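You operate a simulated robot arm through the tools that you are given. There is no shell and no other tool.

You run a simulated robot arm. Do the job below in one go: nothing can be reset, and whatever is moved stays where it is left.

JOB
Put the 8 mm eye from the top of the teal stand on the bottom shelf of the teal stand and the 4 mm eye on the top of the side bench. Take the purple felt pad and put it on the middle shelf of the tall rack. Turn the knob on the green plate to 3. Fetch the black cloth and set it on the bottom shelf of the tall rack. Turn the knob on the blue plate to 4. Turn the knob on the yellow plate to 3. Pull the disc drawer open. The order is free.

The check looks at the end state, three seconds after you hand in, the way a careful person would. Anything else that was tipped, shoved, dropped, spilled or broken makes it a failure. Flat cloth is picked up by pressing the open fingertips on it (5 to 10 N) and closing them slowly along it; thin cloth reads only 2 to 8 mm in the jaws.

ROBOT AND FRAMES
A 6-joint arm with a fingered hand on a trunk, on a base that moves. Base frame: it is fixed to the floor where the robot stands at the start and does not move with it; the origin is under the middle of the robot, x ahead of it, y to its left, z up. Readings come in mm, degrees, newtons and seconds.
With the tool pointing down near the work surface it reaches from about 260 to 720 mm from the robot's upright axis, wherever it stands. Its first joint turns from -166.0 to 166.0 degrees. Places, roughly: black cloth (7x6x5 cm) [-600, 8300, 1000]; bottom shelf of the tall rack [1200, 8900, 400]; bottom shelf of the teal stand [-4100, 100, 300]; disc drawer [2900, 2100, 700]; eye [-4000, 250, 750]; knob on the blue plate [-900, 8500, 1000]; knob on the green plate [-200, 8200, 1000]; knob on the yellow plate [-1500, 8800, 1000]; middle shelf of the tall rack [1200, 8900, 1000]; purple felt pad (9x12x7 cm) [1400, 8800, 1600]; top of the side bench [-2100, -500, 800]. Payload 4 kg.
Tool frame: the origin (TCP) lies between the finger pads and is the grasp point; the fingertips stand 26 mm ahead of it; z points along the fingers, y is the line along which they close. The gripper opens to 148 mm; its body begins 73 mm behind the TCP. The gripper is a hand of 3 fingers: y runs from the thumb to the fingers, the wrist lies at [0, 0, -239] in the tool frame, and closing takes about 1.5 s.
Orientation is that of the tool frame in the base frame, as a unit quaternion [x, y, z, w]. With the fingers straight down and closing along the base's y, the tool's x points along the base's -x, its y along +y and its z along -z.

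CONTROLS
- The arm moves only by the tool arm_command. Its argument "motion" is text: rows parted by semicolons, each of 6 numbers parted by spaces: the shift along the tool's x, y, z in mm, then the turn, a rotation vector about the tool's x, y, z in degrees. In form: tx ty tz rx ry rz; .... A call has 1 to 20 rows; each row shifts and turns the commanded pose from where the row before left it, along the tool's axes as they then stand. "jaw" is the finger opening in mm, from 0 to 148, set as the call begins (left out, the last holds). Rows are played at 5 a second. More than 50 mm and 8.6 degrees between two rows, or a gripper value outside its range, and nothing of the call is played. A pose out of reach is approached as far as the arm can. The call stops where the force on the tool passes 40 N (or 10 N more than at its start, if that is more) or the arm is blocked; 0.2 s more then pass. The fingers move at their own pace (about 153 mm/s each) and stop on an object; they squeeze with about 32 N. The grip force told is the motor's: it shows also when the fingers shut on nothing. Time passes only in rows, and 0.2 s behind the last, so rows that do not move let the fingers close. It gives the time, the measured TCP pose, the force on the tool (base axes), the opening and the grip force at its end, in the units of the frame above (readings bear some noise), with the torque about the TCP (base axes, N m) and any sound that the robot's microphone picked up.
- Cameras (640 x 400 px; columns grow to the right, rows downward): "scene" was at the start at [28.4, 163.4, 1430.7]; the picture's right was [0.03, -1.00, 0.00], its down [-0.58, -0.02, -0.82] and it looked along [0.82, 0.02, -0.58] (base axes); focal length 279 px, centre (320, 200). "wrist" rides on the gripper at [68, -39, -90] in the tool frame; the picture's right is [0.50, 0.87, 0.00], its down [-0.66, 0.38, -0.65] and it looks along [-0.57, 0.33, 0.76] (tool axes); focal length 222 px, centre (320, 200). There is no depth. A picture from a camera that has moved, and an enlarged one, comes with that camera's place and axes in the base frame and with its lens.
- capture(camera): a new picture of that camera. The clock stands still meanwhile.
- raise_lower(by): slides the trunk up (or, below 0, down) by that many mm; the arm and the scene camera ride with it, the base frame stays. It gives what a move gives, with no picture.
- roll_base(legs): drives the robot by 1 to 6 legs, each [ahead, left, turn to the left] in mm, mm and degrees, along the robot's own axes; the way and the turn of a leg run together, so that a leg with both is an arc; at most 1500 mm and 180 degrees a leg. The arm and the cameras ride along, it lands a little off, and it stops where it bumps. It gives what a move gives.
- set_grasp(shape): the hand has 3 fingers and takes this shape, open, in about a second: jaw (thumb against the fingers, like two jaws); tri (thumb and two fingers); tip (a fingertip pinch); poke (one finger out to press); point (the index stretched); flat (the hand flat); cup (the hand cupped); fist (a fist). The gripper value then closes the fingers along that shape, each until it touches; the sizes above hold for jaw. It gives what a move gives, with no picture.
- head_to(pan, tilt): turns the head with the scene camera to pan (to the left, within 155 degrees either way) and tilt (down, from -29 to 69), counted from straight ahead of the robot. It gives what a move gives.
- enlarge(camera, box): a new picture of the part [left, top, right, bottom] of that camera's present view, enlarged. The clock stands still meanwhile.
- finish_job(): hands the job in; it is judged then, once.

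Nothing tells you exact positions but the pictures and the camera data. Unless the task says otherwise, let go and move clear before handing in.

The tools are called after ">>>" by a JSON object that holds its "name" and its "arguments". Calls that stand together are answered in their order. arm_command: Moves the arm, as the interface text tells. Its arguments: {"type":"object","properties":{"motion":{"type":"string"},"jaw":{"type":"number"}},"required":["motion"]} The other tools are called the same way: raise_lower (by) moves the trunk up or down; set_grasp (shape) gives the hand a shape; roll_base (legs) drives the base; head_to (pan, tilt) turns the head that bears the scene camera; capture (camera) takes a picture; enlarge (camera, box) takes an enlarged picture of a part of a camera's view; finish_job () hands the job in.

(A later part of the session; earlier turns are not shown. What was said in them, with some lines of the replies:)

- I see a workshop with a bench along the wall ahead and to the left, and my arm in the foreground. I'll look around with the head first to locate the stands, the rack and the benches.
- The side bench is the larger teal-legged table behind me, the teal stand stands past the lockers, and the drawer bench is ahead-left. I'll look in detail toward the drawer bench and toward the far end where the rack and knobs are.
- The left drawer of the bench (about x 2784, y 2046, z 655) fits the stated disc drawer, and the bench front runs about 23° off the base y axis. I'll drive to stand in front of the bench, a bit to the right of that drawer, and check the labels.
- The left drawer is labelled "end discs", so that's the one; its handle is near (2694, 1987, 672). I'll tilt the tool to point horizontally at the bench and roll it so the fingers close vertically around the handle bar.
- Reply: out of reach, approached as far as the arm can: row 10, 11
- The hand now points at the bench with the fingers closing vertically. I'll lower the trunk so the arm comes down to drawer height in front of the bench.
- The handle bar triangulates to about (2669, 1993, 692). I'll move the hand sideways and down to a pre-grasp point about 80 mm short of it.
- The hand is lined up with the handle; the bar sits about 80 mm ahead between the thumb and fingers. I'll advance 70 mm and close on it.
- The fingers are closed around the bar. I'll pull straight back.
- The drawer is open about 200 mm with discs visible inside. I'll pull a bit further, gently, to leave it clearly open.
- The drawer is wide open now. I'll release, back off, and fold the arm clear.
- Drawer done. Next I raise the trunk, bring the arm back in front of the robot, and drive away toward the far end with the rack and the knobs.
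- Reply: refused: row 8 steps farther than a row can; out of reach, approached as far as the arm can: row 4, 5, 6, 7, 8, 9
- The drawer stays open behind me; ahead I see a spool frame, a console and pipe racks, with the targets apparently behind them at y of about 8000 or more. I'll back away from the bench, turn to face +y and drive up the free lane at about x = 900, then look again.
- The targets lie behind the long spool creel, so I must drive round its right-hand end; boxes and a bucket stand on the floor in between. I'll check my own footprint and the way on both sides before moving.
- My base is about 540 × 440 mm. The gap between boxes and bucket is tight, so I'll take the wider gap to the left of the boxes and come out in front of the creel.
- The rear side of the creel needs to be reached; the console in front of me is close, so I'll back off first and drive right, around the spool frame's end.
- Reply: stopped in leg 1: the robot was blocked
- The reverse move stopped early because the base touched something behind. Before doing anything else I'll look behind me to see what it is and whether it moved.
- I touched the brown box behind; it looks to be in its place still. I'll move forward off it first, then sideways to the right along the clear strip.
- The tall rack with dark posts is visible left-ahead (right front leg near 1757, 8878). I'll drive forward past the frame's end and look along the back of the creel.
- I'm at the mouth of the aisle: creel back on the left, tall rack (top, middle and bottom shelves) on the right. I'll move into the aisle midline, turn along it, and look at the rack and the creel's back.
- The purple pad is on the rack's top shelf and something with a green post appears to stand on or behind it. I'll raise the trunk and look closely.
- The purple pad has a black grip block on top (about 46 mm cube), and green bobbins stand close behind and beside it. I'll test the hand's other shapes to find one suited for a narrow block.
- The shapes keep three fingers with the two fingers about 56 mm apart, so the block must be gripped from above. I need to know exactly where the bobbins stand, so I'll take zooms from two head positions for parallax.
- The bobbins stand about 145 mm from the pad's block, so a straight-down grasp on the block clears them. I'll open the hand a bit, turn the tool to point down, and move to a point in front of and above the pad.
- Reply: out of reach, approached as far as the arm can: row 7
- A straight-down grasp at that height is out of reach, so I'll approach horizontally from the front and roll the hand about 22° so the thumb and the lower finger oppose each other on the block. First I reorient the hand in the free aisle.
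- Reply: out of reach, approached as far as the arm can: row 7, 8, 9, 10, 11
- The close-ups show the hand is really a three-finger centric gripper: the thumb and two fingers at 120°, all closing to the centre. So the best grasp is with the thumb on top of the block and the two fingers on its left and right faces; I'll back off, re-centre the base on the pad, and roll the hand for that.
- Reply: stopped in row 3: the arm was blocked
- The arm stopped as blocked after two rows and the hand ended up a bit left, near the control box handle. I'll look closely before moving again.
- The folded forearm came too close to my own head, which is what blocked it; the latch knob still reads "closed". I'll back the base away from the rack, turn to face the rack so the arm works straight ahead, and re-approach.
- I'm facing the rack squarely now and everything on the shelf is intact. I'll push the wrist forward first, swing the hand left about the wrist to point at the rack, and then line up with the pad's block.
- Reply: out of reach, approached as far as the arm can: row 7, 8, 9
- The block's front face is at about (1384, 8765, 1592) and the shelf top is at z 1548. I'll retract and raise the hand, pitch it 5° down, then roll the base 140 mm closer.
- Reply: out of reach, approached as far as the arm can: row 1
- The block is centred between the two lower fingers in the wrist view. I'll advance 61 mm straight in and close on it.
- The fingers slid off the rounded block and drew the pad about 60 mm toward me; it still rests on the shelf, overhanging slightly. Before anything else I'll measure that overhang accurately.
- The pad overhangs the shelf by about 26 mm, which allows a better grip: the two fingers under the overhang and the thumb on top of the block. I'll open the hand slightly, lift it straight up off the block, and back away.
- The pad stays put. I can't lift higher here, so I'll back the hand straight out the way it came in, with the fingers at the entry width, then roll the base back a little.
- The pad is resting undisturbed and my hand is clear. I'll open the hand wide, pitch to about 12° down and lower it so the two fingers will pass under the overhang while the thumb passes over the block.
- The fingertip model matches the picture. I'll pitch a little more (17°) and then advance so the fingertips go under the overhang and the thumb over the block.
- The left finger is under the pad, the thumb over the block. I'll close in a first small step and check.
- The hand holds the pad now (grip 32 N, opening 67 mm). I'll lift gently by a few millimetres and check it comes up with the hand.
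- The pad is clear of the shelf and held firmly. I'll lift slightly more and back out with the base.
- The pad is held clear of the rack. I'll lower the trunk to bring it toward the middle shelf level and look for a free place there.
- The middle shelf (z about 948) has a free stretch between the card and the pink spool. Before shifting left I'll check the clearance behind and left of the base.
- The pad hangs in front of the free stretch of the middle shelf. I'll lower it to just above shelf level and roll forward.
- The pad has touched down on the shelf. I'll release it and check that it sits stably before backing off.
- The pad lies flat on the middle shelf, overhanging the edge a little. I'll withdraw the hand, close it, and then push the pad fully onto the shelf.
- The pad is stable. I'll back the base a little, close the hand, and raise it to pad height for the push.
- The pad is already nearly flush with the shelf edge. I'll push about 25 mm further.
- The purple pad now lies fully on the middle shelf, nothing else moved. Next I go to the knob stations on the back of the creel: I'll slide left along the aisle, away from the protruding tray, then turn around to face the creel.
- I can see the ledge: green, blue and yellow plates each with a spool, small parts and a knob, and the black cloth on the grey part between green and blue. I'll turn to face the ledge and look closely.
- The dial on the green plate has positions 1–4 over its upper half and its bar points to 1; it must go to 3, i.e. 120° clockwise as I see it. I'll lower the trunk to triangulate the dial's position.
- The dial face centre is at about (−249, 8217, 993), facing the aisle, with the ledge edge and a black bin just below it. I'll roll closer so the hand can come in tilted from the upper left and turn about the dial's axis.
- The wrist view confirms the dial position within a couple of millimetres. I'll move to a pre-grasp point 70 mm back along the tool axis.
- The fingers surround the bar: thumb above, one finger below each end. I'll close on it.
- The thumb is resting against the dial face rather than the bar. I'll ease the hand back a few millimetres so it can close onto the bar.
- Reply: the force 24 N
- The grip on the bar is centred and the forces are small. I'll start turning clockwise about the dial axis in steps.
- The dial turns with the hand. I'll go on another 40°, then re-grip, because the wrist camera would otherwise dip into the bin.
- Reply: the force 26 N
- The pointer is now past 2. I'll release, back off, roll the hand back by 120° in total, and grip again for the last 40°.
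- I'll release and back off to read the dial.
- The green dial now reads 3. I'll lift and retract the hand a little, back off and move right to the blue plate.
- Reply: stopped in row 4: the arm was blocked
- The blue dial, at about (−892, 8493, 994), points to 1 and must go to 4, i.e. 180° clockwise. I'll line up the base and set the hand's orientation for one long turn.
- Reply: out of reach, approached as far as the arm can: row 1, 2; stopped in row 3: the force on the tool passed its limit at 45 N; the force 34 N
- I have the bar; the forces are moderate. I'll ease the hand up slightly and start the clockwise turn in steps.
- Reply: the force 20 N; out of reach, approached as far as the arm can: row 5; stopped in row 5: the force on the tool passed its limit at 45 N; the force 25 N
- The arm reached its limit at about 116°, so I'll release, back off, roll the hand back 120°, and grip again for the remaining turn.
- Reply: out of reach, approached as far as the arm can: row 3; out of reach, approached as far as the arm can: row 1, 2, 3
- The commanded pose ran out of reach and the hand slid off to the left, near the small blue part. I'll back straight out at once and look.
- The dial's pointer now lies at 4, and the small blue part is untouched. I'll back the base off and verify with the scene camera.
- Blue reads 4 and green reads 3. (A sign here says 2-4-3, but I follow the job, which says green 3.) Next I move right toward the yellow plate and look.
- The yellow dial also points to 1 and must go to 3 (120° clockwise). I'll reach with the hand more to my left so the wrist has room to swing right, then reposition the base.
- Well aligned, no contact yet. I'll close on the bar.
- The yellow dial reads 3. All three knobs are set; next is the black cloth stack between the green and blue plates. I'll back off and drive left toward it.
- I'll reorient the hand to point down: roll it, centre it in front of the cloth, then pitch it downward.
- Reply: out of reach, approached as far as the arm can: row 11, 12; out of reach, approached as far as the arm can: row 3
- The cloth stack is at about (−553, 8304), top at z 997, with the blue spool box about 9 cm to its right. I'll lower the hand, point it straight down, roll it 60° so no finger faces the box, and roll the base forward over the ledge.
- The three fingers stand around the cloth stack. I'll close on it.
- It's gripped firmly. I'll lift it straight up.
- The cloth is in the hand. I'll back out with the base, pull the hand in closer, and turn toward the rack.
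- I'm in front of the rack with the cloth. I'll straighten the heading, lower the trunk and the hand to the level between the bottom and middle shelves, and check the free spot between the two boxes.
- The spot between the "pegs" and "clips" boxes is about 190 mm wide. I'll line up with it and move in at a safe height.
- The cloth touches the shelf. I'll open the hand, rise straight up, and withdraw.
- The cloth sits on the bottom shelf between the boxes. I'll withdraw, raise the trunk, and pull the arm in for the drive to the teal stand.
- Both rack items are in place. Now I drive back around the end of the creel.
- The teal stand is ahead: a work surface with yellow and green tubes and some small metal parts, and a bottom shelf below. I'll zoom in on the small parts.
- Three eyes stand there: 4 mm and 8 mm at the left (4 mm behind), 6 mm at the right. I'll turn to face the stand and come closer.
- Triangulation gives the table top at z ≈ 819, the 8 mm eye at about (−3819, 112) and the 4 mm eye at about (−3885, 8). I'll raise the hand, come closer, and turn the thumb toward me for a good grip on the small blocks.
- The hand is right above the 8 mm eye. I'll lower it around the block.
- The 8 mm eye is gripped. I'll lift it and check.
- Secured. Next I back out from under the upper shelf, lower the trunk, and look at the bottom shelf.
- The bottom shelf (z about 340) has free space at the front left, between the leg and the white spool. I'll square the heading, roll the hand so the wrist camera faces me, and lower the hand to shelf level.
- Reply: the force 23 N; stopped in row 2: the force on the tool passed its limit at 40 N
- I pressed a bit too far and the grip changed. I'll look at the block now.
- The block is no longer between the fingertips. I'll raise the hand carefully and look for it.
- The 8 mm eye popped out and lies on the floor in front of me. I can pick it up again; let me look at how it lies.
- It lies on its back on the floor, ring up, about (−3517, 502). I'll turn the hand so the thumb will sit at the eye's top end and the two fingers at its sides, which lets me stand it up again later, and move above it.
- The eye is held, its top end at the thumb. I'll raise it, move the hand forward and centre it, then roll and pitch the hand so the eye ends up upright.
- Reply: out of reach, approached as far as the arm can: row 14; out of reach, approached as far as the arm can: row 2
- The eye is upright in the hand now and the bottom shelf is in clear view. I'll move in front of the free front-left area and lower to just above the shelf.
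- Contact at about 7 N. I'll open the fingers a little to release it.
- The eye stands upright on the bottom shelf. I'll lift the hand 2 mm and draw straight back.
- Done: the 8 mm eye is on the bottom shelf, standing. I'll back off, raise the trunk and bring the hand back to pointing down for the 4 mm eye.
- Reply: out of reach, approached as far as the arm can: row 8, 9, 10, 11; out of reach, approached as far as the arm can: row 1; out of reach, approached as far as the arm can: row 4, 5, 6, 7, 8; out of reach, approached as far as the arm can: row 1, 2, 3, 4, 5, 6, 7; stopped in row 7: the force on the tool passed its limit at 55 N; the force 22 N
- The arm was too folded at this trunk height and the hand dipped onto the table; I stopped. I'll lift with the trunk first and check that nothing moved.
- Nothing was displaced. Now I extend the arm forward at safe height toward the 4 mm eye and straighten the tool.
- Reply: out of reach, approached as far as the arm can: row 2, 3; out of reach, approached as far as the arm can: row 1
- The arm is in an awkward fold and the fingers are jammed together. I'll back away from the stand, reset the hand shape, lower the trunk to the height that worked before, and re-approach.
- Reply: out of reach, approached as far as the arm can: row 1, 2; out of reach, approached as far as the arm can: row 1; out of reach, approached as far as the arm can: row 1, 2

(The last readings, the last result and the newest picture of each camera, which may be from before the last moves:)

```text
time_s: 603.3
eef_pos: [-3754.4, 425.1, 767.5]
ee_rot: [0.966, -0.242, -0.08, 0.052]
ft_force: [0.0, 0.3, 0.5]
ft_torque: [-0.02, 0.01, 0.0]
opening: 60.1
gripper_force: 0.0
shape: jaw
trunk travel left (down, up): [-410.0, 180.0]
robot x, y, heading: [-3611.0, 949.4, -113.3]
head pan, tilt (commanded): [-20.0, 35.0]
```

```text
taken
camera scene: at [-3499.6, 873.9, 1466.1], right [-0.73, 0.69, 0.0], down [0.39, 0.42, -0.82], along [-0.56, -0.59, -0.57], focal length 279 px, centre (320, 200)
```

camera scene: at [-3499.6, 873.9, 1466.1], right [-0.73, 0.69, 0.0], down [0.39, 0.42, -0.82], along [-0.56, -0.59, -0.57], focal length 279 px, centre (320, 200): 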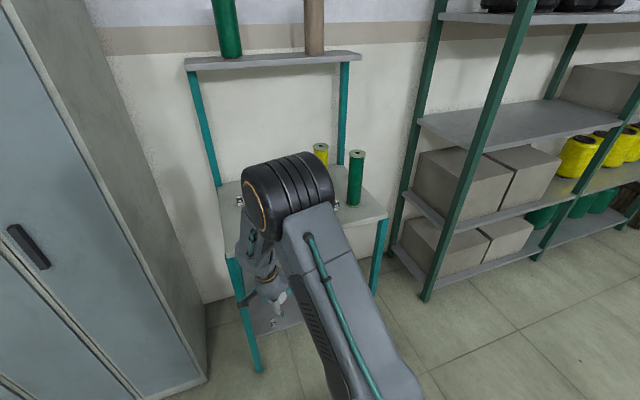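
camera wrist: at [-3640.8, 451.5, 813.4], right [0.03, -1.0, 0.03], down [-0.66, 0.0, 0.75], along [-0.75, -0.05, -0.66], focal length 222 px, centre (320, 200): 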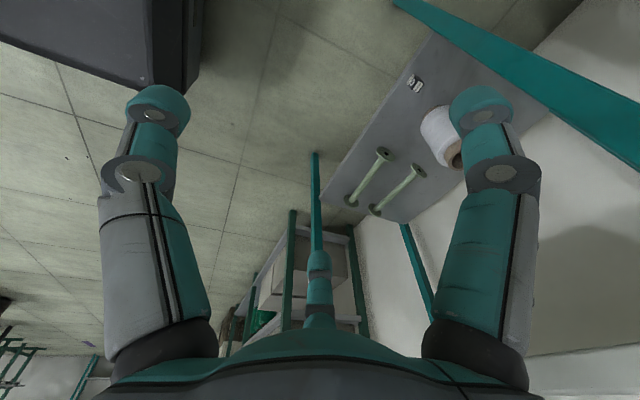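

The arm seems limited in this wrist posture. I'll roll the hand back 60° — the posture used for the cloth — and test whether it can rise again.

>>> {"name": "arm_command", "arguments": {"motion": "0 0 0 0 0 -7.5; 0 0 0 0 0 -7.5; 0 0 0 0 0 -7.5; 0 0 0 0 0 -7.5; 0 0 0 0 0 -7.5; 0 0 0 0 0 -7.5; 0 0 0 0 0 -7.5; 0 0 0 0 0 -7.5; 0 0 0 0 0 0", "jaw": 60}}

>>> {"name": "arm_command", "arguments": {"motion": "0 0 -20 0 0 0; 0 0 -20 0 0 0; 0 0 0 0 0 0", "jaw": 60}}

```text
time_s: 605.3
eef_pos: [-3632.5, 417.9, 776.8]
ee_rot: [0.96, 0.257, -0.111, 0.001]
ft_force: [-0.1, 0.5, 0.3]
ft_torque: [-0.02, 0.02, -0.01]
opening: 60.1
gripper_force: 0.0
shape: jaw
out of reach, approached as far as the arm can: row 1, 5, 6, 7, 8
trunk travel left (down, up): [-410.0, 180.0]
robot x, y, heading: [-3610.3, 948.9, -113.5]
head pan, tilt (commanded): [-20.0, 35.0]
```

```text
time_s: 606.1
eef_pos: [-3635.7, 431.6, 800.3]
ee_rot: [0.959, 0.258, -0.114, 0.004]
ft_force: [-0.2, 0.0, 0.8]
ft_torque: [0.03, -0.03, 0.0]
opening: 60.1
gripper_force: 0.0
shape: jaw
out of reach, approached as far as the arm can: row 1, 2
trunk travel left (down, up): [-410.0, 180.0]
robot x, y, heading: [-3613.4, 950.5, -113.5]
head pan, tilt (commanded): [-20.0, 35.0]
```

>>> {"name": "arm_command", "arguments": {"motion": "0 0 0 0 0 8.4; 0 0 0 0 0 8.4; 0 0 0 0 0 8.4; 0 0 0 0 0 8.4; 0 0 0 0 0 8.4; 0 0 0 0 0 8.4; 0 0 0 0 0 8.4; 0 0 0 0 0 8.4; 0 0 0 0 0 8.4; 0 0 0 0 0 8.4; 0 0 0 0 0 8.4; 0 0 0 0 0 8.4; 0 0 0 0 0 8.4; 0 0 0 0 0 8.4; 0 0 0 0 0 8.4; 0 0 0 0 0 8.4; 0 0 0 0 0 8.4; 0 0 0 0 0 8.4; 0 0 0 0 0 0", "jaw": 60}}

>>> {"name": "arm_command", "arguments": {"motion": "0 0 -20 0 0 0; 0 0 -20 0 0 0; 0 0 0 0 0 0", "jaw": 60}}

>>> {"name": "capture", "arguments": {"camera": "scene"}}

```text
time_s: 610.1
eef_pos: [-3636.6, 431.3, 797.8]
ee_rot: [-0.486, 0.866, 0.026, -0.111]
ft_force: [-0.1, 0.3, 0.3]
ft_torque: [0.01, 0.0, 0.01]
opening: 60.2
gripper_force: 0.0
shape: jaw
trunk travel left (down, up): [-410.0, 180.0]
robot x, y, heading: [-3609.6, 947.6, -113.5]
head pan, tilt (commanded): [-20.0, 35.0]
```

```text
time_s: 610.9
eef_pos: [-3634.3, 448.5, 817.8]
ee_rot: [-0.487, 0.865, 0.024, -0.114]
ft_force: [0.4, 1.2, -0.6]
ft_torque: [0.0, -0.01, 0.0]
opening: 60.2
gripper_force: 0.0
shape: jaw
out of reach, approached as far as the arm can: row 1, 2
trunk travel left (down, up): [-410.0, 180.0]
robot x, y, heading: [-3611.8, 948.7, -113.5]
head pan, tilt (commanded): [-20.0, 35.0]
```

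```text
taken
camera scene: at [-3499.6, 874.2, 1466.1], right [-0.73, 0.69, 0.0], down [0.39, 0.42, -0.82], along [-0.56, -0.59, -0.57], focal length 279 px, centre (320, 200)
```

scene: 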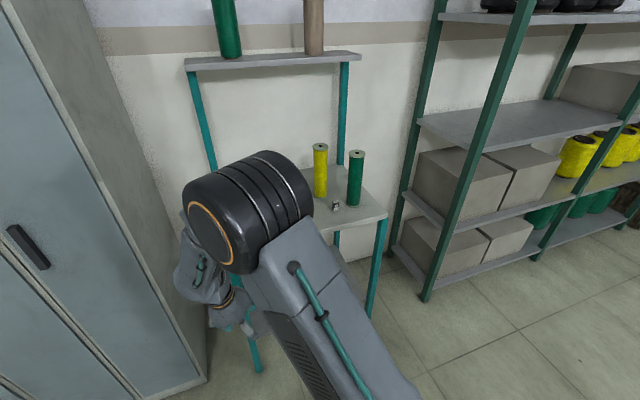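

The arm is now on another wrist branch: it can hold the hand horizontal but not vertical up here. So I'll take the 4 mm eye with a nearly horizontal hand, thumb on top, as I did when setting down the other eye. First I roll the hand further.

>>> {"name": "arm_command", "arguments": {"motion": "0 0 0 0 0 8.2; 0 0 0 0 0 8.2; 0 0 0 0 0 8.2; 0 0 0 0 0 8.2; 0 0 0 0 0 8.2; 0 0 0 0 0 8.2; 0 0 0 0 0 8.2; 0 0 0 0 0 8.2; 0 0 0 0 0 8.2; 0 0 0 0 0 8.2; 0 0 0 0 0 8; 0 0 0 0 0 0", "jaw": 60}}

```text
time_s: 613.5
eef_pos: [-3634.1, 451.9, 813.0]
ee_rot: [0.268, 0.957, -0.061, -0.096]
ft_force: [-0.1, 0.4, -0.2]
ft_torque: [0.0, 0.0, 0.0]
opening: 60.2
gripper_force: 0.1
shape: jaw
out of reach, approached as far as the arm can: row 1
trunk travel left (down, up): [-410.0, 180.0]
robot x, y, heading: [-3614.0, 951.4, -113.5]
head pan, tilt (commanded): [-20.0, 35.0]
```

>>> {"name": "roll_base", "arguments": {"legs": [[-200, 0, 0]]}}

>>> {"name": "raise_lower", "arguments": {"by": -227}}

>>> {"name": "arm_command", "arguments": {"motion": "0 -33.3 -2.3 8 0 0; 0 -33.3 -2.3 8 0 0; 0 -33.3 -2.3 8 0 0; 0 -33.3 -2.3 8 0 0; 0 -33.3 -2.3 8 0 0; 0 -33.3 -2.3 8 0 0; 0 -33.3 -2.3 8 0 0; 0 -33.3 -2.3 8 0 0; 0 0 0 0 0 0", "jaw": 60}}

>>> {"name": "head_to", "arguments": {"pan": 0, "tilt": 35}}

>>> {"name": "capture", "arguments": {"camera": "scene"}}

>>> {"name": "capture", "arguments": {"camera": "wrist"}}

```text
time_s: 615.0
eef_pos: [-3555.6, 631.5, 813.3]
ee_rot: [0.266, 0.957, -0.06, -0.097]
ft_force: [-0.3, -0.6, -0.1]
ft_torque: [0.01, 0.01, -0.01]
opening: 60.5
gripper_force: 0.0
shape: jaw
trunk travel left (down, up): [-410.0, 180.0]
robot x, y, heading: [-3530.8, 1131.5, -113.4]
head pan, tilt (commanded): [-20.0, 35.0]
```

```text
time_s: 617.4
eef_pos: [-3554.6, 633.4, 586.6]
ee_rot: [0.267, 0.957, -0.06, -0.097]
ft_force: [0.0, -0.1, 0.6]
ft_torque: [0.01, 0.0, 0.0]
opening: 60.2
gripper_force: 0.0
shape: jaw
trunk travel left (down, up): [-183.0, 407.0]
robot x, y, heading: [-3534.4, 1129.0, -113.4]
head pan, tilt (commanded): [-20.0, 35.0]
```

```text
time_s: 619.4
eef_pos: [-3633.5, 457.7, 754.7]
ee_rot: [0.174, 0.78, -0.558, -0.224]
ft_force: [-0.3, 0.1, 0.3]
ft_torque: [-0.03, 0.01, -0.03]
opening: 60.3
gripper_force: 0.0
shape: jaw
trunk travel left (down, up): [-183.0, 407.0]
robot x, y, heading: [-3533.8, 1127.9, -113.4]
head pan, tilt (commanded): [-20.0, 35.0]
```

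```text
time_s: 620.3
eef_pos: [-3634.2, 459.0, 753.1]
ee_rot: [0.176, 0.78, -0.558, -0.223]
ft_force: [0.9, -0.4, 0.7]
ft_torque: [-0.04, 0.02, -0.04]
opening: 60.0
gripper_force: 0.1
shape: jaw
trunk travel left (down, up): [-183.0, 407.0]
robot x, y, heading: [-3528.2, 1130.4, -113.3]
head pan, tilt (commanded): [0.0, 35.0]
```

```text
taken
camera scene: at [-3395.4, 1038.7, 1239.1], right [-0.92, 0.4, 0.0], down [0.23, 0.53, -0.82], along [-0.33, -0.75, -0.57], focal length 279 px, centre (320, 200)
```

scene: 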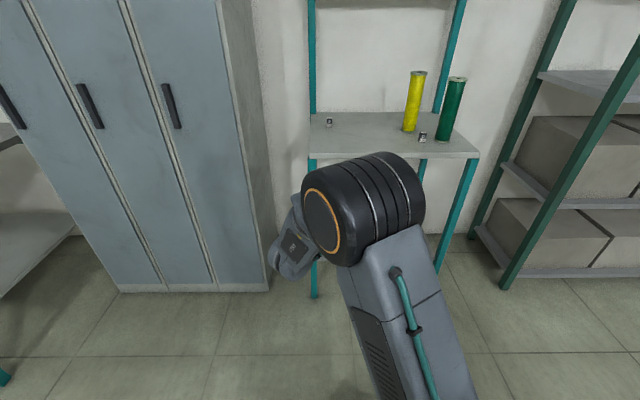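

```text
taken
camera wrist: at [-3642.5, 553.5, 825.2], right [-0.4, 0.53, -0.75], down [0.91, 0.29, -0.28], along [0.07, -0.79, -0.61], focal length 222 px, centre (320, 200)
```

wrist: 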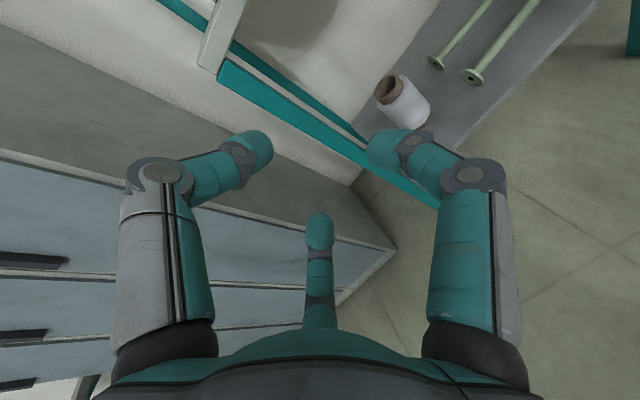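

>>> {"name": "arm_command", "arguments": {"motion": "0 0 0 0 -5.75 0; 0 0 0 0 -5.75 0; 0 0 0 0 0 4.35; 0 0 0 0 0 4.35; 0 0 0 0 0 0", "jaw": 60}}

>>> {"name": "enlarge", "arguments": {"camera": "scene", "box": [300, 105, 364, 145]}}

```text
time_s: 621.5
eef_pos: [-3622.1, 441.9, 780.9]
ee_rot: [0.18, 0.789, -0.578, -0.104]
ft_force: [-1.2, 0.1, 0.1]
ft_torque: [0.01, 0.0, 0.01]
opening: 60.1
gripper_force: 0.0
shape: jaw
out of reach, approached as far as the arm can: row 3, 4
trunk travel left (down, up): [-183.0, 407.0]
robot x, y, heading: [-3530.7, 1129.8, -113.2]
head pan, tilt (commanded): [0.0, 35.0]
```

```text
10.00 times, centred on (332, 125) of scene
camera zoom: at [-3395.4, 1038.7, 1239.1], right [-0.92, 0.4, 0.0], down [0.23, 0.53, -0.82], along [-0.33, -0.75, -0.57], focal length 2790 px, centre (200, 950)
```

zoom: 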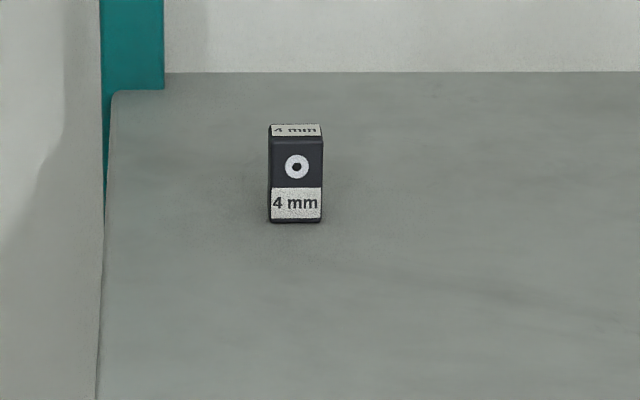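

The 4 mm eye stands where it was, at about (−3885, 7). I'll raise the hand above table level, line up laterally and roll forward over the table.

>>> {"name": "raise_lower", "arguments": {"by": 105}}

>>> {"name": "roll_base", "arguments": {"legs": [[0, -72, 0], [400, 0, 0]]}}

>>> {"name": "capture", "arguments": {"camera": "wrist"}}

>>> {"name": "capture", "arguments": {"camera": "scene"}}

```text
time_s: 622.9
eef_pos: [-3622.9, 442.4, 885.5]
ee_rot: [0.18, 0.79, -0.577, -0.103]
ft_force: [0.8, 0.3, 0.4]
ft_torque: [0.0, -0.01, -0.05]
opening: 60.1
gripper_force: 0.0
shape: jaw
trunk travel left (down, up): [-288.0, 302.0]
robot x, y, heading: [-3532.3, 1126.7, -113.5]
head pan, tilt (commanded): [0.0, 35.0]
```

```text
time_s: 626.0
eef_pos: [-3853.3, 106.4, 884.5]
ee_rot: [0.182, 0.788, -0.578, -0.106]
ft_force: [-0.3, 0.1, 0.0]
ft_torque: [-0.01, 0.01, 0.01]
opening: 60.1
gripper_force: 0.0
shape: jaw
trunk travel left (down, up): [-288.0, 302.0]
robot x, y, heading: [-3757.8, 789.7, -113.8]
head pan, tilt (commanded): [0.0, 35.0]
```

```text
taken
camera wrist: at [-3886.8, 202.5, 946.3], right [-0.31, 0.44, -0.84], down [0.91, 0.4, -0.13], along [0.28, -0.81, -0.52], focal length 222 px, centre (320, 200)
```

wrist: 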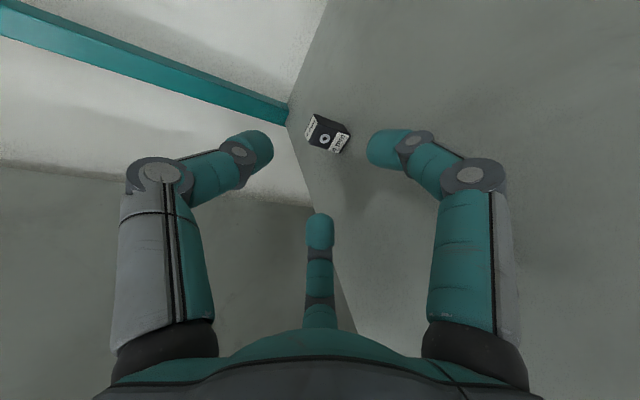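

```text
taken
camera scene: at [-3621.3, 701.1, 1344.1], right [-0.91, 0.4, 0.0], down [0.23, 0.52, -0.82], along [-0.33, -0.75, -0.57], focal length 279 px, centre (320, 200)
```

scene: 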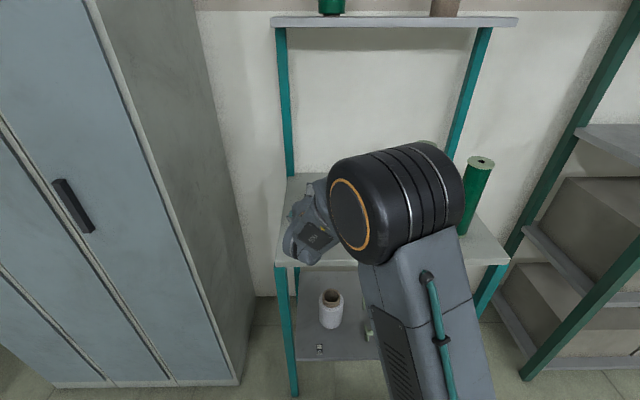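

>>> {"name": "arm_command", "arguments": {"motion": "-5.2 0.5 15 0 0 0; -5.3 0.6 15 0 0 0; 0 0 20 0 0 0; 0 0 0 0 0 0", "jaw": 50}}

>>> {"name": "enlarge", "arguments": {"camera": "wrist", "box": [230, 90, 430, 230]}}

```text
time_s: 627.0
eef_pos: [-3862.3, 58.3, 868.8]
ee_rot: [0.181, 0.788, -0.578, -0.106]
ft_force: [0.0, -1.3, 0.7]
ft_torque: [0.03, 0.01, 0.03]
opening: 50.2
gripper_force: 0.2
shape: jaw
trunk travel left (down, up): [-288.0, 302.0]
robot x, y, heading: [-3756.9, 792.7, -113.6]
head pan, tilt (commanded): [0.0, 35.0]
```

```text
2.86 times, centred on (330, 160) of wrist
camera zoom: at [-3895.7, 154.9, 930.3], right [-0.31, 0.44, -0.84], down [0.91, 0.4, -0.13], along [0.28, -0.81, -0.52], focal length 635 px, centre (291, 314)
```

zoom: 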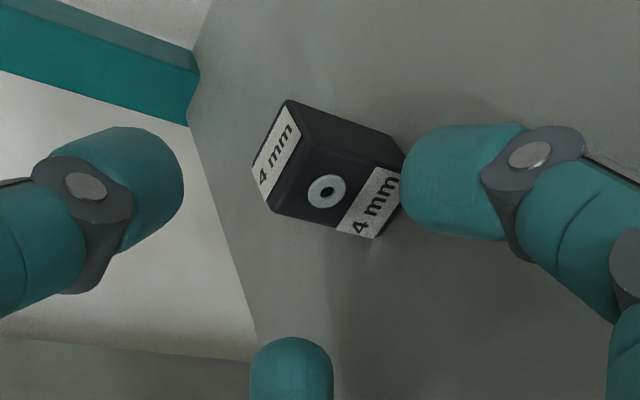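

>>> {"name": "arm_command", "arguments": {"motion": "0 0 16 0 0 0; 0 0 16 0 0 0; 0.3 0.5 14 0 0 0; 0 0 0 0 0 0", "jaw": 50}}

>>> {"name": "enlarge", "arguments": {"camera": "wrist", "box": [230, 110, 430, 250]}}

```text
time_s: 628.0
eef_pos: [-3879.6, 19.5, 854.3]
ee_rot: [0.181, 0.789, -0.578, -0.106]
ft_force: [0.7, 0.2, 0.2]
ft_torque: [-0.02, 0.03, -0.01]
opening: 50.3
gripper_force: 0.1
shape: jaw
trunk travel left (down, up): [-288.0, 302.0]
robot x, y, heading: [-3757.2, 791.8, -113.7]
head pan, tilt (commanded): [0.0, 35.0]
```

```text
2.86 times, centred on (330, 180) of wrist
camera zoom: at [-3913.7, 115.2, 915.7], right [-0.31, 0.44, -0.84], down [0.91, 0.4, -0.13], along [0.28, -0.81, -0.52], focal length 635 px, centre (291, 257)
```

zoom: 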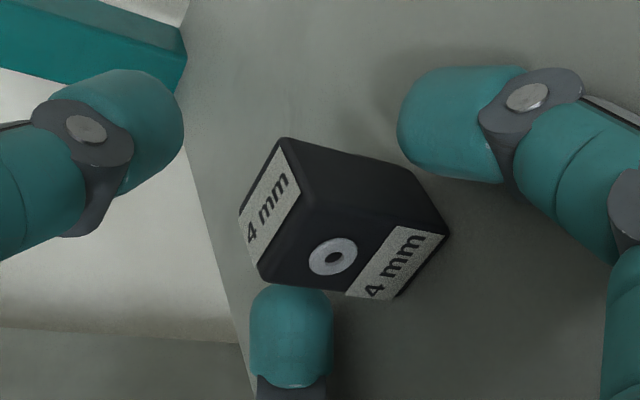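

>>> {"name": "arm_command", "arguments": {"motion": "-3 0 0 0 0 0; 0 0 0 0 0 0; 0 0 0 0 0 0", "jaw": 38}}

>>> {"name": "enlarge", "arguments": {"camera": "wrist", "box": [230, 110, 430, 250]}}

```text
time_s: 628.8
eef_pos: [-3878.0, 18.3, 854.8]
ee_rot: [0.184, 0.789, -0.577, -0.106]
ft_force: [0.0, 0.3, -0.2]
ft_torque: [0.0, 0.01, -0.01]
opening: 38.4
gripper_force: 0.1
shape: jaw
trunk travel left (down, up): [-288.0, 302.0]
robot x, y, heading: [-3757.2, 790.6, -113.7]
head pan, tilt (commanded): [0.0, 35.0]
```

```text
2.86 times, centred on (330, 180) of wrist
camera zoom: at [-3910.7, 113.9, 915.6], right [-0.31, 0.44, -0.84], down [0.91, 0.4, -0.13], along [0.28, -0.81, -0.52], focal length 635 px, centre (291, 257)
```

zoom: 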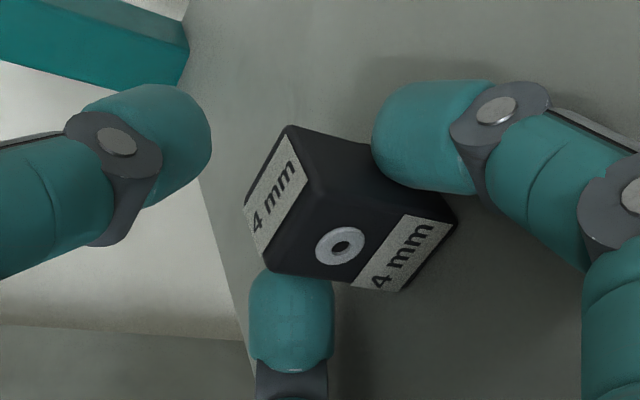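

>>> {"name": "arm_command", "arguments": {"motion": "0 0 0 0 0 0; 0 0 0 0 0 0; 0 0 0 0 0 0; 0 0 0 0 0 0; 0 0 0 0 0 0; 0 0 0 0 0 0", "jaw": 0}}

>>> {"name": "enlarge", "arguments": {"camera": "wrist", "box": [230, 110, 430, 250]}}

```text
time_s: 630.2
eef_pos: [-3877.9, 17.1, 853.2]
ee_rot: [0.182, 0.788, -0.578, -0.106]
ft_force: [0.2, -1.6, 4.8]
ft_torque: [-0.14, 0.04, 0.02]
opening: 15.4
gripper_force: 32.2
shape: jaw
trunk travel left (down, up): [-288.0, 302.0]
robot x, y, heading: [-3761.4, 794.5, -113.7]
head pan, tilt (commanded): [0.0, 35.0]
```

```text
2.86 times, centred on (330, 180) of wrist
camera zoom: at [-3910.7, 114.1, 916.0], right [-0.31, 0.43, -0.84], down [0.91, 0.4, -0.13], along [0.28, -0.81, -0.52], focal length 635 px, centre (291, 257)
```

zoom: 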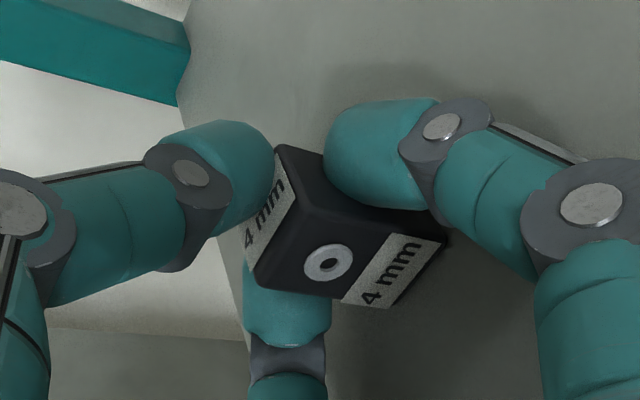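

>>> {"name": "raise_lower", "arguments": {"by": 80}}

>>> {"name": "enlarge", "arguments": {"camera": "wrist", "box": [230, 110, 430, 250]}}

>>> {"name": "capture", "arguments": {"camera": "wrist"}}

```text
time_s: 631.3
eef_pos: [-3877.1, 18.6, 932.8]
ee_rot: [0.182, 0.789, -0.577, -0.106]
ft_force: [-0.1, -0.3, -0.6]
ft_torque: [-0.01, -0.01, 0.01]
opening: 15.4
gripper_force: 31.9
shape: jaw
trunk travel left (down, up): [-368.0, 222.0]
robot x, y, heading: [-3760.0, 792.2, -113.9]
head pan, tilt (commanded): [0.0, 35.0]
```

```text
2.86 times, centred on (330, 180) of wrist
camera zoom: at [-3910.7, 113.9, 995.5], right [-0.31, 0.44, -0.84], down [0.91, 0.4, -0.13], along [0.28, -0.81, -0.52], focal length 635 px, centre (291, 257)
```

zoom: 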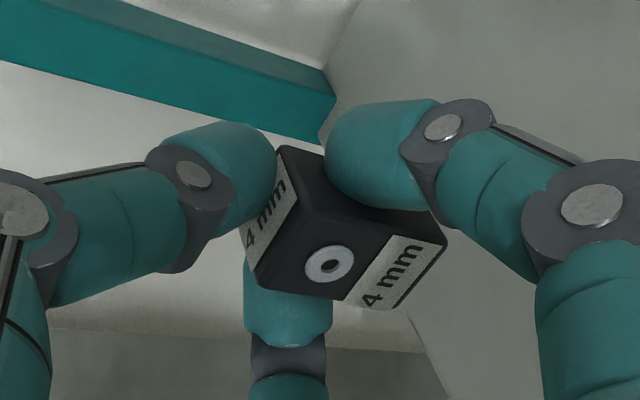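

```text
taken
camera wrist: at [-3910.7, 113.9, 995.5], right [-0.31, 0.44, -0.84], down [0.91, 0.4, -0.13], along [0.28, -0.81, -0.52], focal length 222 px, centre (320, 200)
```

wrist: 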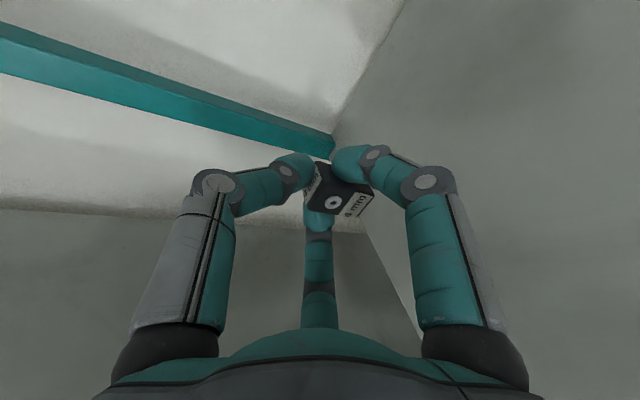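

The 4 mm eye is in the hand. I'll back out and drive left along the wall toward the side bench.

>>> {"name": "roll_base", "arguments": {"legs": [[-420, 0, 0], [0, 1000, 0], [0, 800, 0]]}}

>>> {"name": "head_to", "arguments": {"pan": 10, "tilt": 25}}

>>> {"name": "capture", "arguments": {"camera": "scene"}}

>>> {"name": "capture", "arguments": {"camera": "wrist"}}

```text
time_s: 642.5
eef_pos: [-2068.9, -310.5, 933.3]
ee_rot: [0.183, 0.788, -0.578, -0.106]
ft_force: [-0.5, -1.3, -0.5]
ft_torque: [0.0, -0.01, 0.0]
opening: 15.3
gripper_force: 32.2
shape: jaw
trunk travel left (down, up): [-368.0, 222.0]
robot x, y, heading: [-1951.9, 462.5, -113.8]
head pan, tilt (commanded): [0.0, 35.0]
```

```text
time_s: 643.2
eef_pos: [-2070.6, -312.1, 933.7]
ee_rot: [0.182, 0.789, -0.577, -0.107]
ft_force: [0.0, -0.3, -1.1]
ft_torque: [-0.02, 0.0, 0.04]
opening: 15.2
gripper_force: 31.8
shape: jaw
trunk travel left (down, up): [-368.0, 222.0]
robot x, y, heading: [-1947.8, 463.6, -113.5]
head pan, tilt (commanded): [10.0, 25.0]
```

```text
taken
camera scene: at [-1801.2, 363.0, 1439.8], right [-0.97, 0.24, 0.0], down [0.1, 0.41, -0.91], along [-0.22, -0.88, -0.42], focal length 279 px, centre (320, 200)
```

scene: 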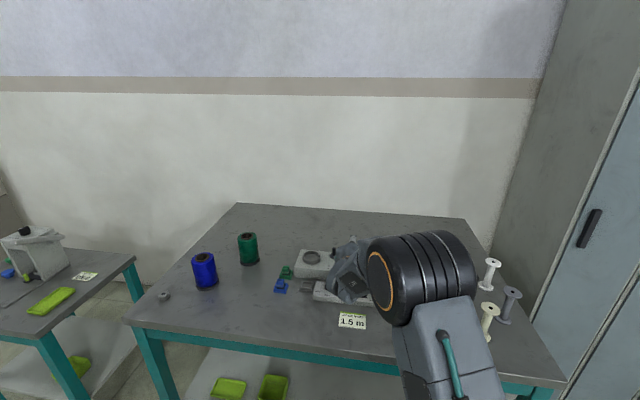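

```text
taken
camera wrist: at [-2104.0, -215.1, 995.6], right [-0.31, 0.44, -0.84], down [0.91, 0.4, -0.13], along [0.28, -0.81, -0.52], focal length 222 px, centre (320, 200)
```

wrist: 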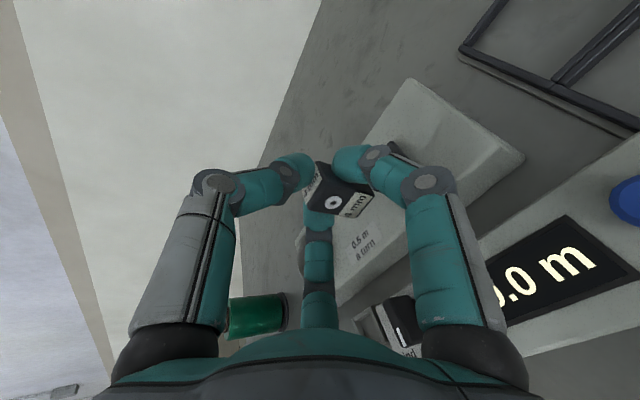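

The hand is above the side bench. There is a free spot at its front left, between the card and the blue bobbin; I'll back off and shift left to it.

>>> {"name": "roll_base", "arguments": {"legs": [[-230, 0, 0], [0, 215, 0]]}}

>>> {"name": "capture", "arguments": {"camera": "scene"}}

>>> {"name": "capture", "arguments": {"camera": "wrist"}}

```text
time_s: 646.2
eef_pos: [-1784.3, -188.5, 933.5]
ee_rot: [0.183, 0.789, -0.578, -0.106]
ft_force: [0.1, -0.3, -0.1]
ft_torque: [0.0, -0.01, 0.01]
opening: 15.4
gripper_force: 32.0
shape: jaw
trunk travel left (down, up): [-368.0, 222.0]
robot x, y, heading: [-1663.2, 584.9, -113.8]
head pan, tilt (commanded): [10.0, 25.0]
```

```text
taken
camera scene: at [-1515.5, 484.7, 1439.9], right [-0.97, 0.24, 0.0], down [0.1, 0.41, -0.91], along [-0.22, -0.88, -0.42], focal length 279 px, centre (320, 200)
```

scene: 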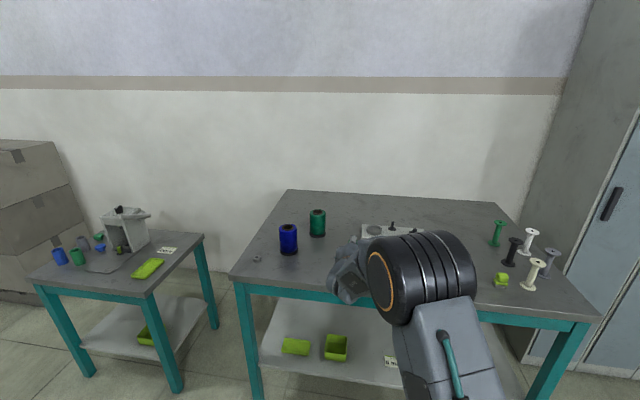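

```text
taken
camera wrist: at [-1817.9, -93.7, 995.6], right [-0.31, 0.43, -0.84], down [0.91, 0.4, -0.13], along [0.28, -0.81, -0.52], focal length 222 px, centre (320, 200)
```

wrist: 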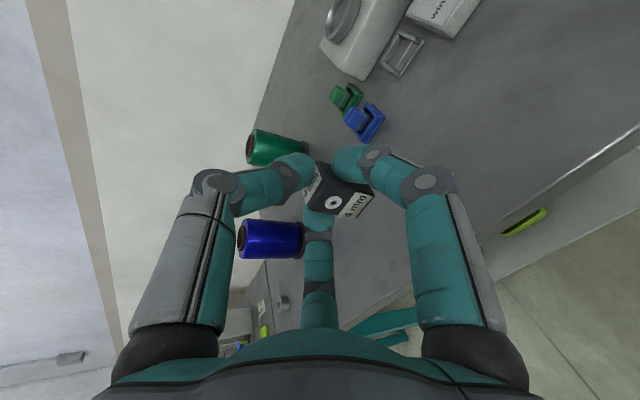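

Everything on the bench is standing. The bench top is at z ≈ 794. I'll lower with the trunk to just above it.

>>> {"name": "raise_lower", "arguments": {"by": -92}}

>>> {"name": "enlarge", "arguments": {"camera": "wrist", "box": [230, 110, 430, 250]}}

>>> {"name": "capture", "arguments": {"camera": "scene"}}

```text
time_s: 647.5
eef_pos: [-1783.5, -189.3, 842.0]
ee_rot: [0.182, 0.789, -0.577, -0.106]
ft_force: [-0.2, 0.6, -0.1]
ft_torque: [-0.01, 0.01, -0.01]
opening: 15.6
gripper_force: 31.9
shape: jaw
trunk travel left (down, up): [-276.0, 314.0]
robot x, y, heading: [-1666.0, 587.6, -113.8]
head pan, tilt (commanded): [10.0, 25.0]
```

```text
2.86 times, centred on (330, 180) of wrist
camera zoom: at [-1817.8, -93.7, 903.7], right [-0.31, 0.43, -0.84], down [0.91, 0.4, -0.13], along [0.28, -0.81, -0.52], focal length 635 px, centre (291, 257)
```

zoom: 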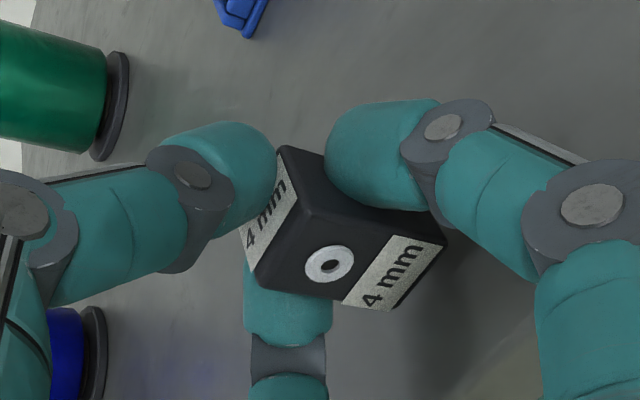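

```text
taken
camera scene: at [-1515.4, 484.6, 1347.9], right [-0.97, 0.24, 0.0], down [0.1, 0.41, -0.91], along [-0.22, -0.88, -0.42], focal length 279 px, centre (320, 200)
```

scene: 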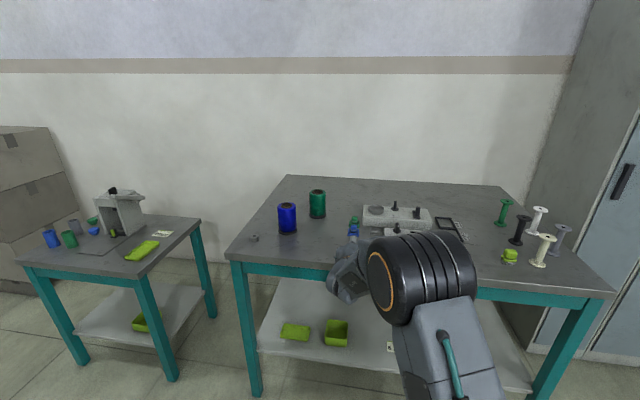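

>>> {"name": "arm_command", "arguments": {"motion": "0.1 2.9 0.9 0 0 0; 0.1 2.9 0.9 0 0 0; 0 0 0 0 0 0", "jaw": 0}}

```text
time_s: 648.3
eef_pos: [-1784.6, -190.0, 835.1]
ee_rot: [0.182, 0.788, -0.578, -0.106]
ft_force: [-0.2, 0.1, -0.3]
ft_torque: [0.03, -0.02, -0.02]
opening: 15.1
gripper_force: 32.3
shape: jaw
trunk travel left (down, up): [-276.0, 314.0]
robot x, y, heading: [-1663.5, 585.3, -113.9]
head pan, tilt (commanded): [10.0, 25.0]
```

>>> {"name": "arm_command", "arguments": {"motion": "0.1 2.4 0.8 0 0 0; 0 0 0 0 0 0", "jaw": 0}}

```text
time_s: 648.9
eef_pos: [-1784.1, -189.4, 834.3]
ee_rot: [0.182, 0.788, -0.579, -0.105]
ft_force: [0.7, -0.3, 5.6]
ft_torque: [-0.11, 0.08, 0.0]
opening: 15.4
gripper_force: 31.8
shape: jaw
trunk travel left (down, up): [-276.0, 314.0]
robot x, y, heading: [-1668.3, 583.5, -113.7]
head pan, tilt (commanded): [10.0, 25.0]
```

Contact. I'll open the fingers.

>>> {"name": "arm_command", "arguments": {"motion": "0 0 0 0 0 0; 0 0 0 0 0 0; 0 0 0 0 0 0", "jaw": 40}}

>>> {"name": "enlarge", "arguments": {"camera": "wrist", "box": [230, 110, 430, 250]}}

```text
time_s: 649.7
eef_pos: [-1783.4, -190.4, 832.1]
ee_rot: [0.182, 0.789, -0.577, -0.106]
ft_force: [0.2, 0.1, 0.5]
ft_torque: [0.01, 0.02, 0.0]
opening: 39.7
gripper_force: 0.2
shape: jaw
trunk travel left (down, up): [-276.0, 314.0]
robot x, y, heading: [-1665.5, 583.8, -113.8]
head pan, tilt (commanded): [10.0, 25.0]
```

```text
2.86 times, centred on (330, 180) of wrist
camera zoom: at [-1817.6, -93.5, 894.8], right [-0.31, 0.44, -0.84], down [0.91, 0.4, -0.13], along [0.28, -0.8, -0.52], focal length 635 px, centre (291, 257)
```

zoom: 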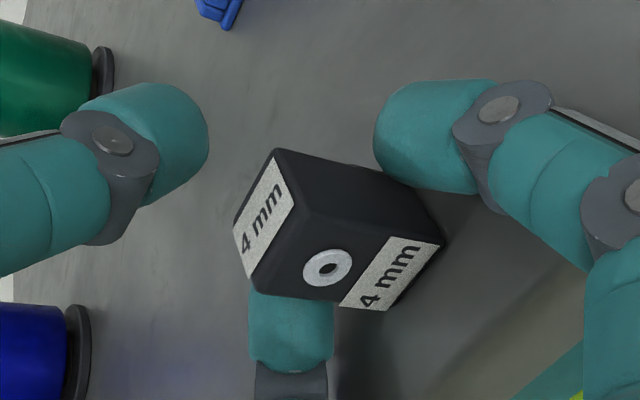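

>>> {"name": "arm_command", "arguments": {"motion": "0 -1.5 0 0 0 0; 0 0 -10 0 0 0; 0 0 -15 0 0 0; 0 0 -20 0 0 0; 0 0 -25 0 0 0; 0 0 0 0 0 0", "jaw": 42}}

>>> {"name": "capture", "arguments": {"camera": "wrist"}}

>>> {"name": "capture", "arguments": {"camera": "scene"}}

```text
time_s: 651.1
eef_pos: [-1757.5, -129.0, 857.1]
ee_rot: [0.182, 0.789, -0.578, -0.106]
ft_force: [0.3, 0.0, 0.0]
ft_torque: [0.01, 0.01, 0.0]
opening: 41.9
gripper_force: 0.1
shape: jaw
trunk travel left (down, up): [-276.0, 314.0]
robot x, y, heading: [-1666.0, 586.3, -113.6]
head pan, tilt (commanded): [10.0, 25.0]
```

```text
taken
camera wrist: at [-1791.2, -33.0, 918.4], right [-0.31, 0.43, -0.84], down [0.91, 0.4, -0.13], along [0.28, -0.81, -0.52], focal length 222 px, centre (320, 200)
```

wrist: 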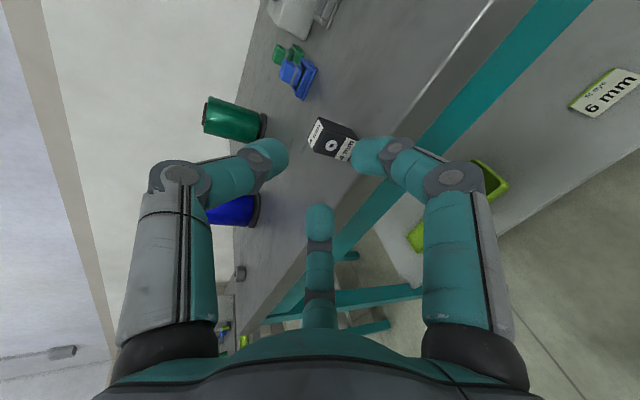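

```text
taken
camera scene: at [-1515.4, 484.7, 1347.8], right [-0.97, 0.24, 0.0], down [0.1, 0.41, -0.91], along [-0.22, -0.88, -0.42], focal length 279 px, centre (320, 200)
```

scene: 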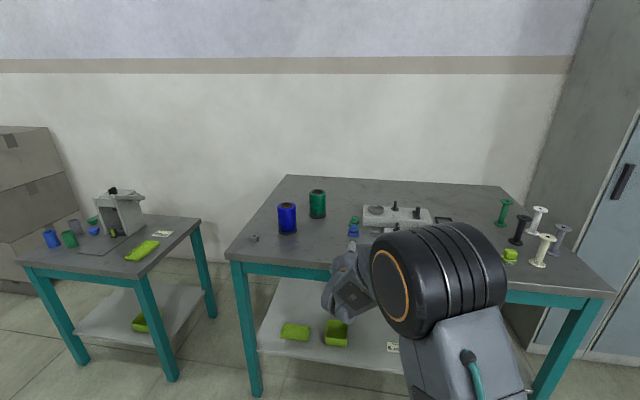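

The 4 mm eye stands on the side bench. I'll back away fully and take a last look.

>>> {"name": "roll_base", "arguments": {"legs": [[-350, 0, 0]]}}

>>> {"name": "head_to", "arguments": {"pan": 0, "tilt": 20}}

>>> {"name": "capture", "arguments": {"camera": "scene"}}

>>> {"name": "enlarge", "arguments": {"camera": "scene", "box": [200, 150, 440, 300]}}

>>> {"name": "head_to", "arguments": {"pan": -50, "tilt": 20}}

>>> {"name": "capture", "arguments": {"camera": "scene"}}

```text
time_s: 653.4
eef_pos: [-1616.5, 191.2, 855.9]
ee_rot: [0.182, 0.788, -0.578, -0.105]
ft_force: [0.5, 0.2, 0.5]
ft_torque: [0.02, 0.0, 0.01]
opening: 41.5
gripper_force: 0.1
shape: jaw
trunk travel left (down, up): [-276.0, 314.0]
robot x, y, heading: [-1523.4, 902.1, -114.0]
head pan, tilt (commanded): [10.0, 25.0]
```

```text
time_s: 654.1
eef_pos: [-1617.1, 191.1, 856.3]
ee_rot: [0.182, 0.789, -0.577, -0.106]
ft_force: [0.1, -0.1, 0.6]
ft_torque: [0.03, -0.02, -0.01]
opening: 41.7
gripper_force: 0.0
shape: jaw
trunk travel left (down, up): [-276.0, 314.0]
robot x, y, heading: [-1523.2, 904.7, -113.7]
head pan, tilt (commanded): [0.0, 20.0]
```

```text
taken
camera scene: at [-1389.6, 809.1, 1355.9], right [-0.91, 0.4, 0.0], down [0.14, 0.31, -0.94], along [-0.38, -0.86, -0.34], focal length 279 px, centre (320, 200)
```

scene: 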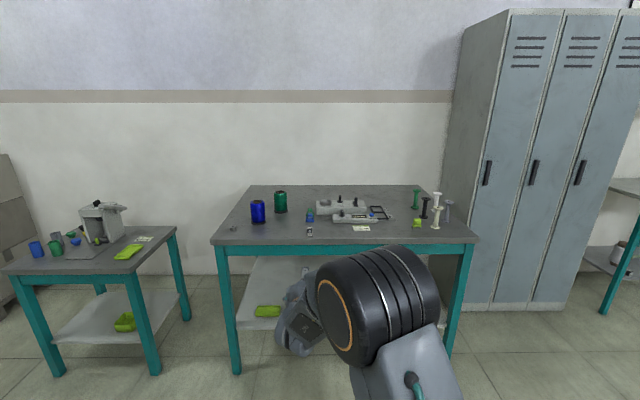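

```text
2.67 times, centred on (320, 225) of scene
camera zoom: at [-1389.6, 809.1, 1355.9], right [-0.91, 0.4, 0.0], down [0.14, 0.31, -0.94], along [-0.38, -0.86, -0.34], focal length 744 px, centre (320, 133)
```

zoom: 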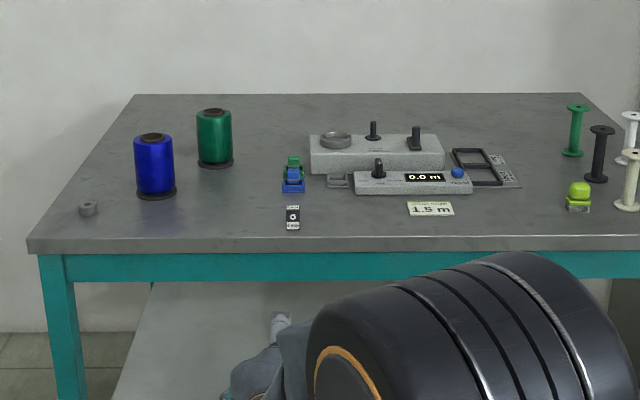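

```text
time_s: 655.3
eef_pos: [-1617.2, 191.7, 855.7]
ee_rot: [0.183, 0.789, -0.577, -0.106]
ft_force: [-0.4, 0.2, 0.1]
ft_torque: [0.02, -0.03, 0.02]
opening: 41.7
gripper_force: 0.1
shape: jaw
trunk travel left (down, up): [-276.0, 314.0]
robot x, y, heading: [-1523.7, 908.5, -113.7]
head pan, tilt (commanded): [-50.0, 20.0]
```

```text
taken
camera scene: at [-1441.5, 868.3, 1355.9], right [-0.28, 0.96, 0.0], down [0.33, 0.1, -0.94], along [-0.9, -0.26, -0.34], focal length 279 px, centre (320, 200)
```

scene: 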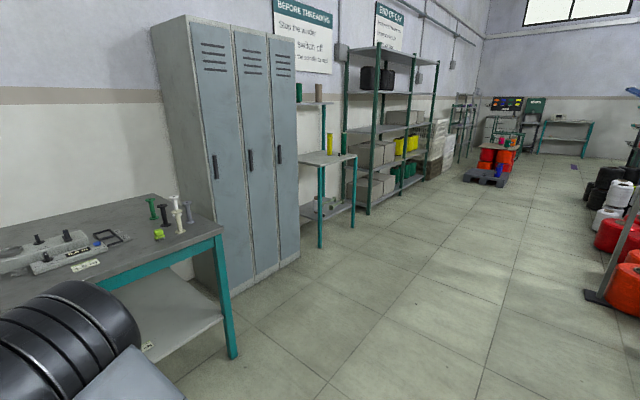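

>>> {"name": "head_to", "arguments": {"pan": 128, "tilt": 5}}

>>> {"name": "enlarge", "arguments": {"camera": "scene", "box": [260, 180, 380, 260]}}

>>> {"name": "enlarge", "arguments": {"camera": "scene", "box": [80, 150, 320, 300]}}

```text
time_s: 657.9
eef_pos: [-1616.9, 191.0, 856.4]
ee_rot: [0.182, 0.789, -0.578, -0.106]
ft_force: [0.5, -0.3, 0.5]
ft_torque: [0.01, 0.0, 0.0]
opening: 41.8
gripper_force: 0.0
shape: jaw
trunk travel left (down, up): [-276.0, 314.0]
robot x, y, heading: [-1526.1, 905.8, -113.9]
head pan, tilt (commanded): [128.0, 5.0]
```

```text
5.00 times, centred on (320, 220) of scene
camera zoom: at [-1263.0, 916.7, 1380.3], right [0.24, -0.97, 0.0], down [-0.08, -0.02, -1.0], along [0.97, 0.24, -0.09], focal length 1395 px, centre (320, 100)
```

zoom: 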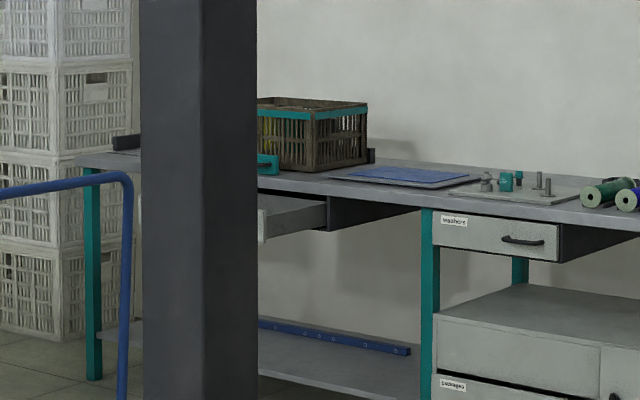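

```text
2.67 times, centred on (200, 225) of scene
camera zoom: at [-1263.0, 916.7, 1380.3], right [0.24, -0.97, 0.0], down [-0.08, -0.02, -1.0], along [0.97, 0.24, -0.09], focal length 744 px, centre (640, 133)
```

zoom: 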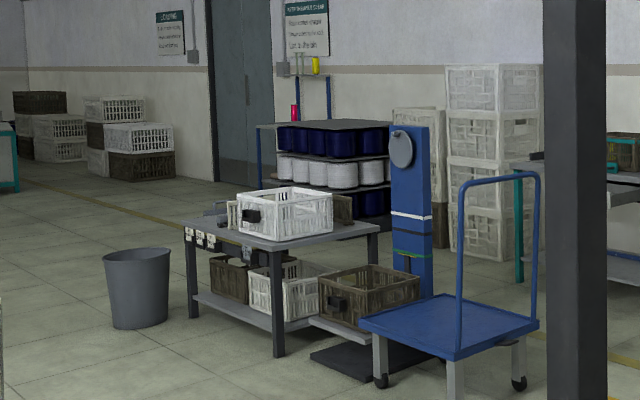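

Everything in the job is in place and the disc drawer still shows open. The hand is empty and clear, so I'm handing in.

>>> {"name": "finish_job", "arguments": {}}

```text
The job is handed in.
```

I handed the job in with every item done; all results below come from the pictures, and the check itself gave no verdict.

- **8 mm eye:** it stands upright on the bottom shelf of the teal stand. I pressed it down too hard on the first try. It popped out and fell to the floor, so I picked it up and set it again.
- **4 mm eye:** it stands on the top of the side bench, front left.
- **Purple felt pad:** it lies fully on the middle shelf of the tall rack.
- **Black cloth:** it lies on the bottom shelf of the tall rack, between the "pegs" and "clips" boxes.
- **Knobs:** green reads 3, blue reads 4, yellow reads 3. A sign on the creel lists the settings as green 2, blue 4, yellow 3. I followed your job for green.
- **Disc drawer:** the drawer labelled "end discs" is pulled open about 26 cm.

I made contact with things outside the job three times:

- **Brown floor box:** I backed the base into it near the creel. The base stopped on contact and the box looked to be in place, but I could not measure whether it shifted slightly.
- **Teal stand table:** later I pressed the hand onto it with about 55 N. Nothing there appeared to move.
- **Blue dial:** a fingertip hit its face with about 45 N while I was gripping it. It still looked the same.
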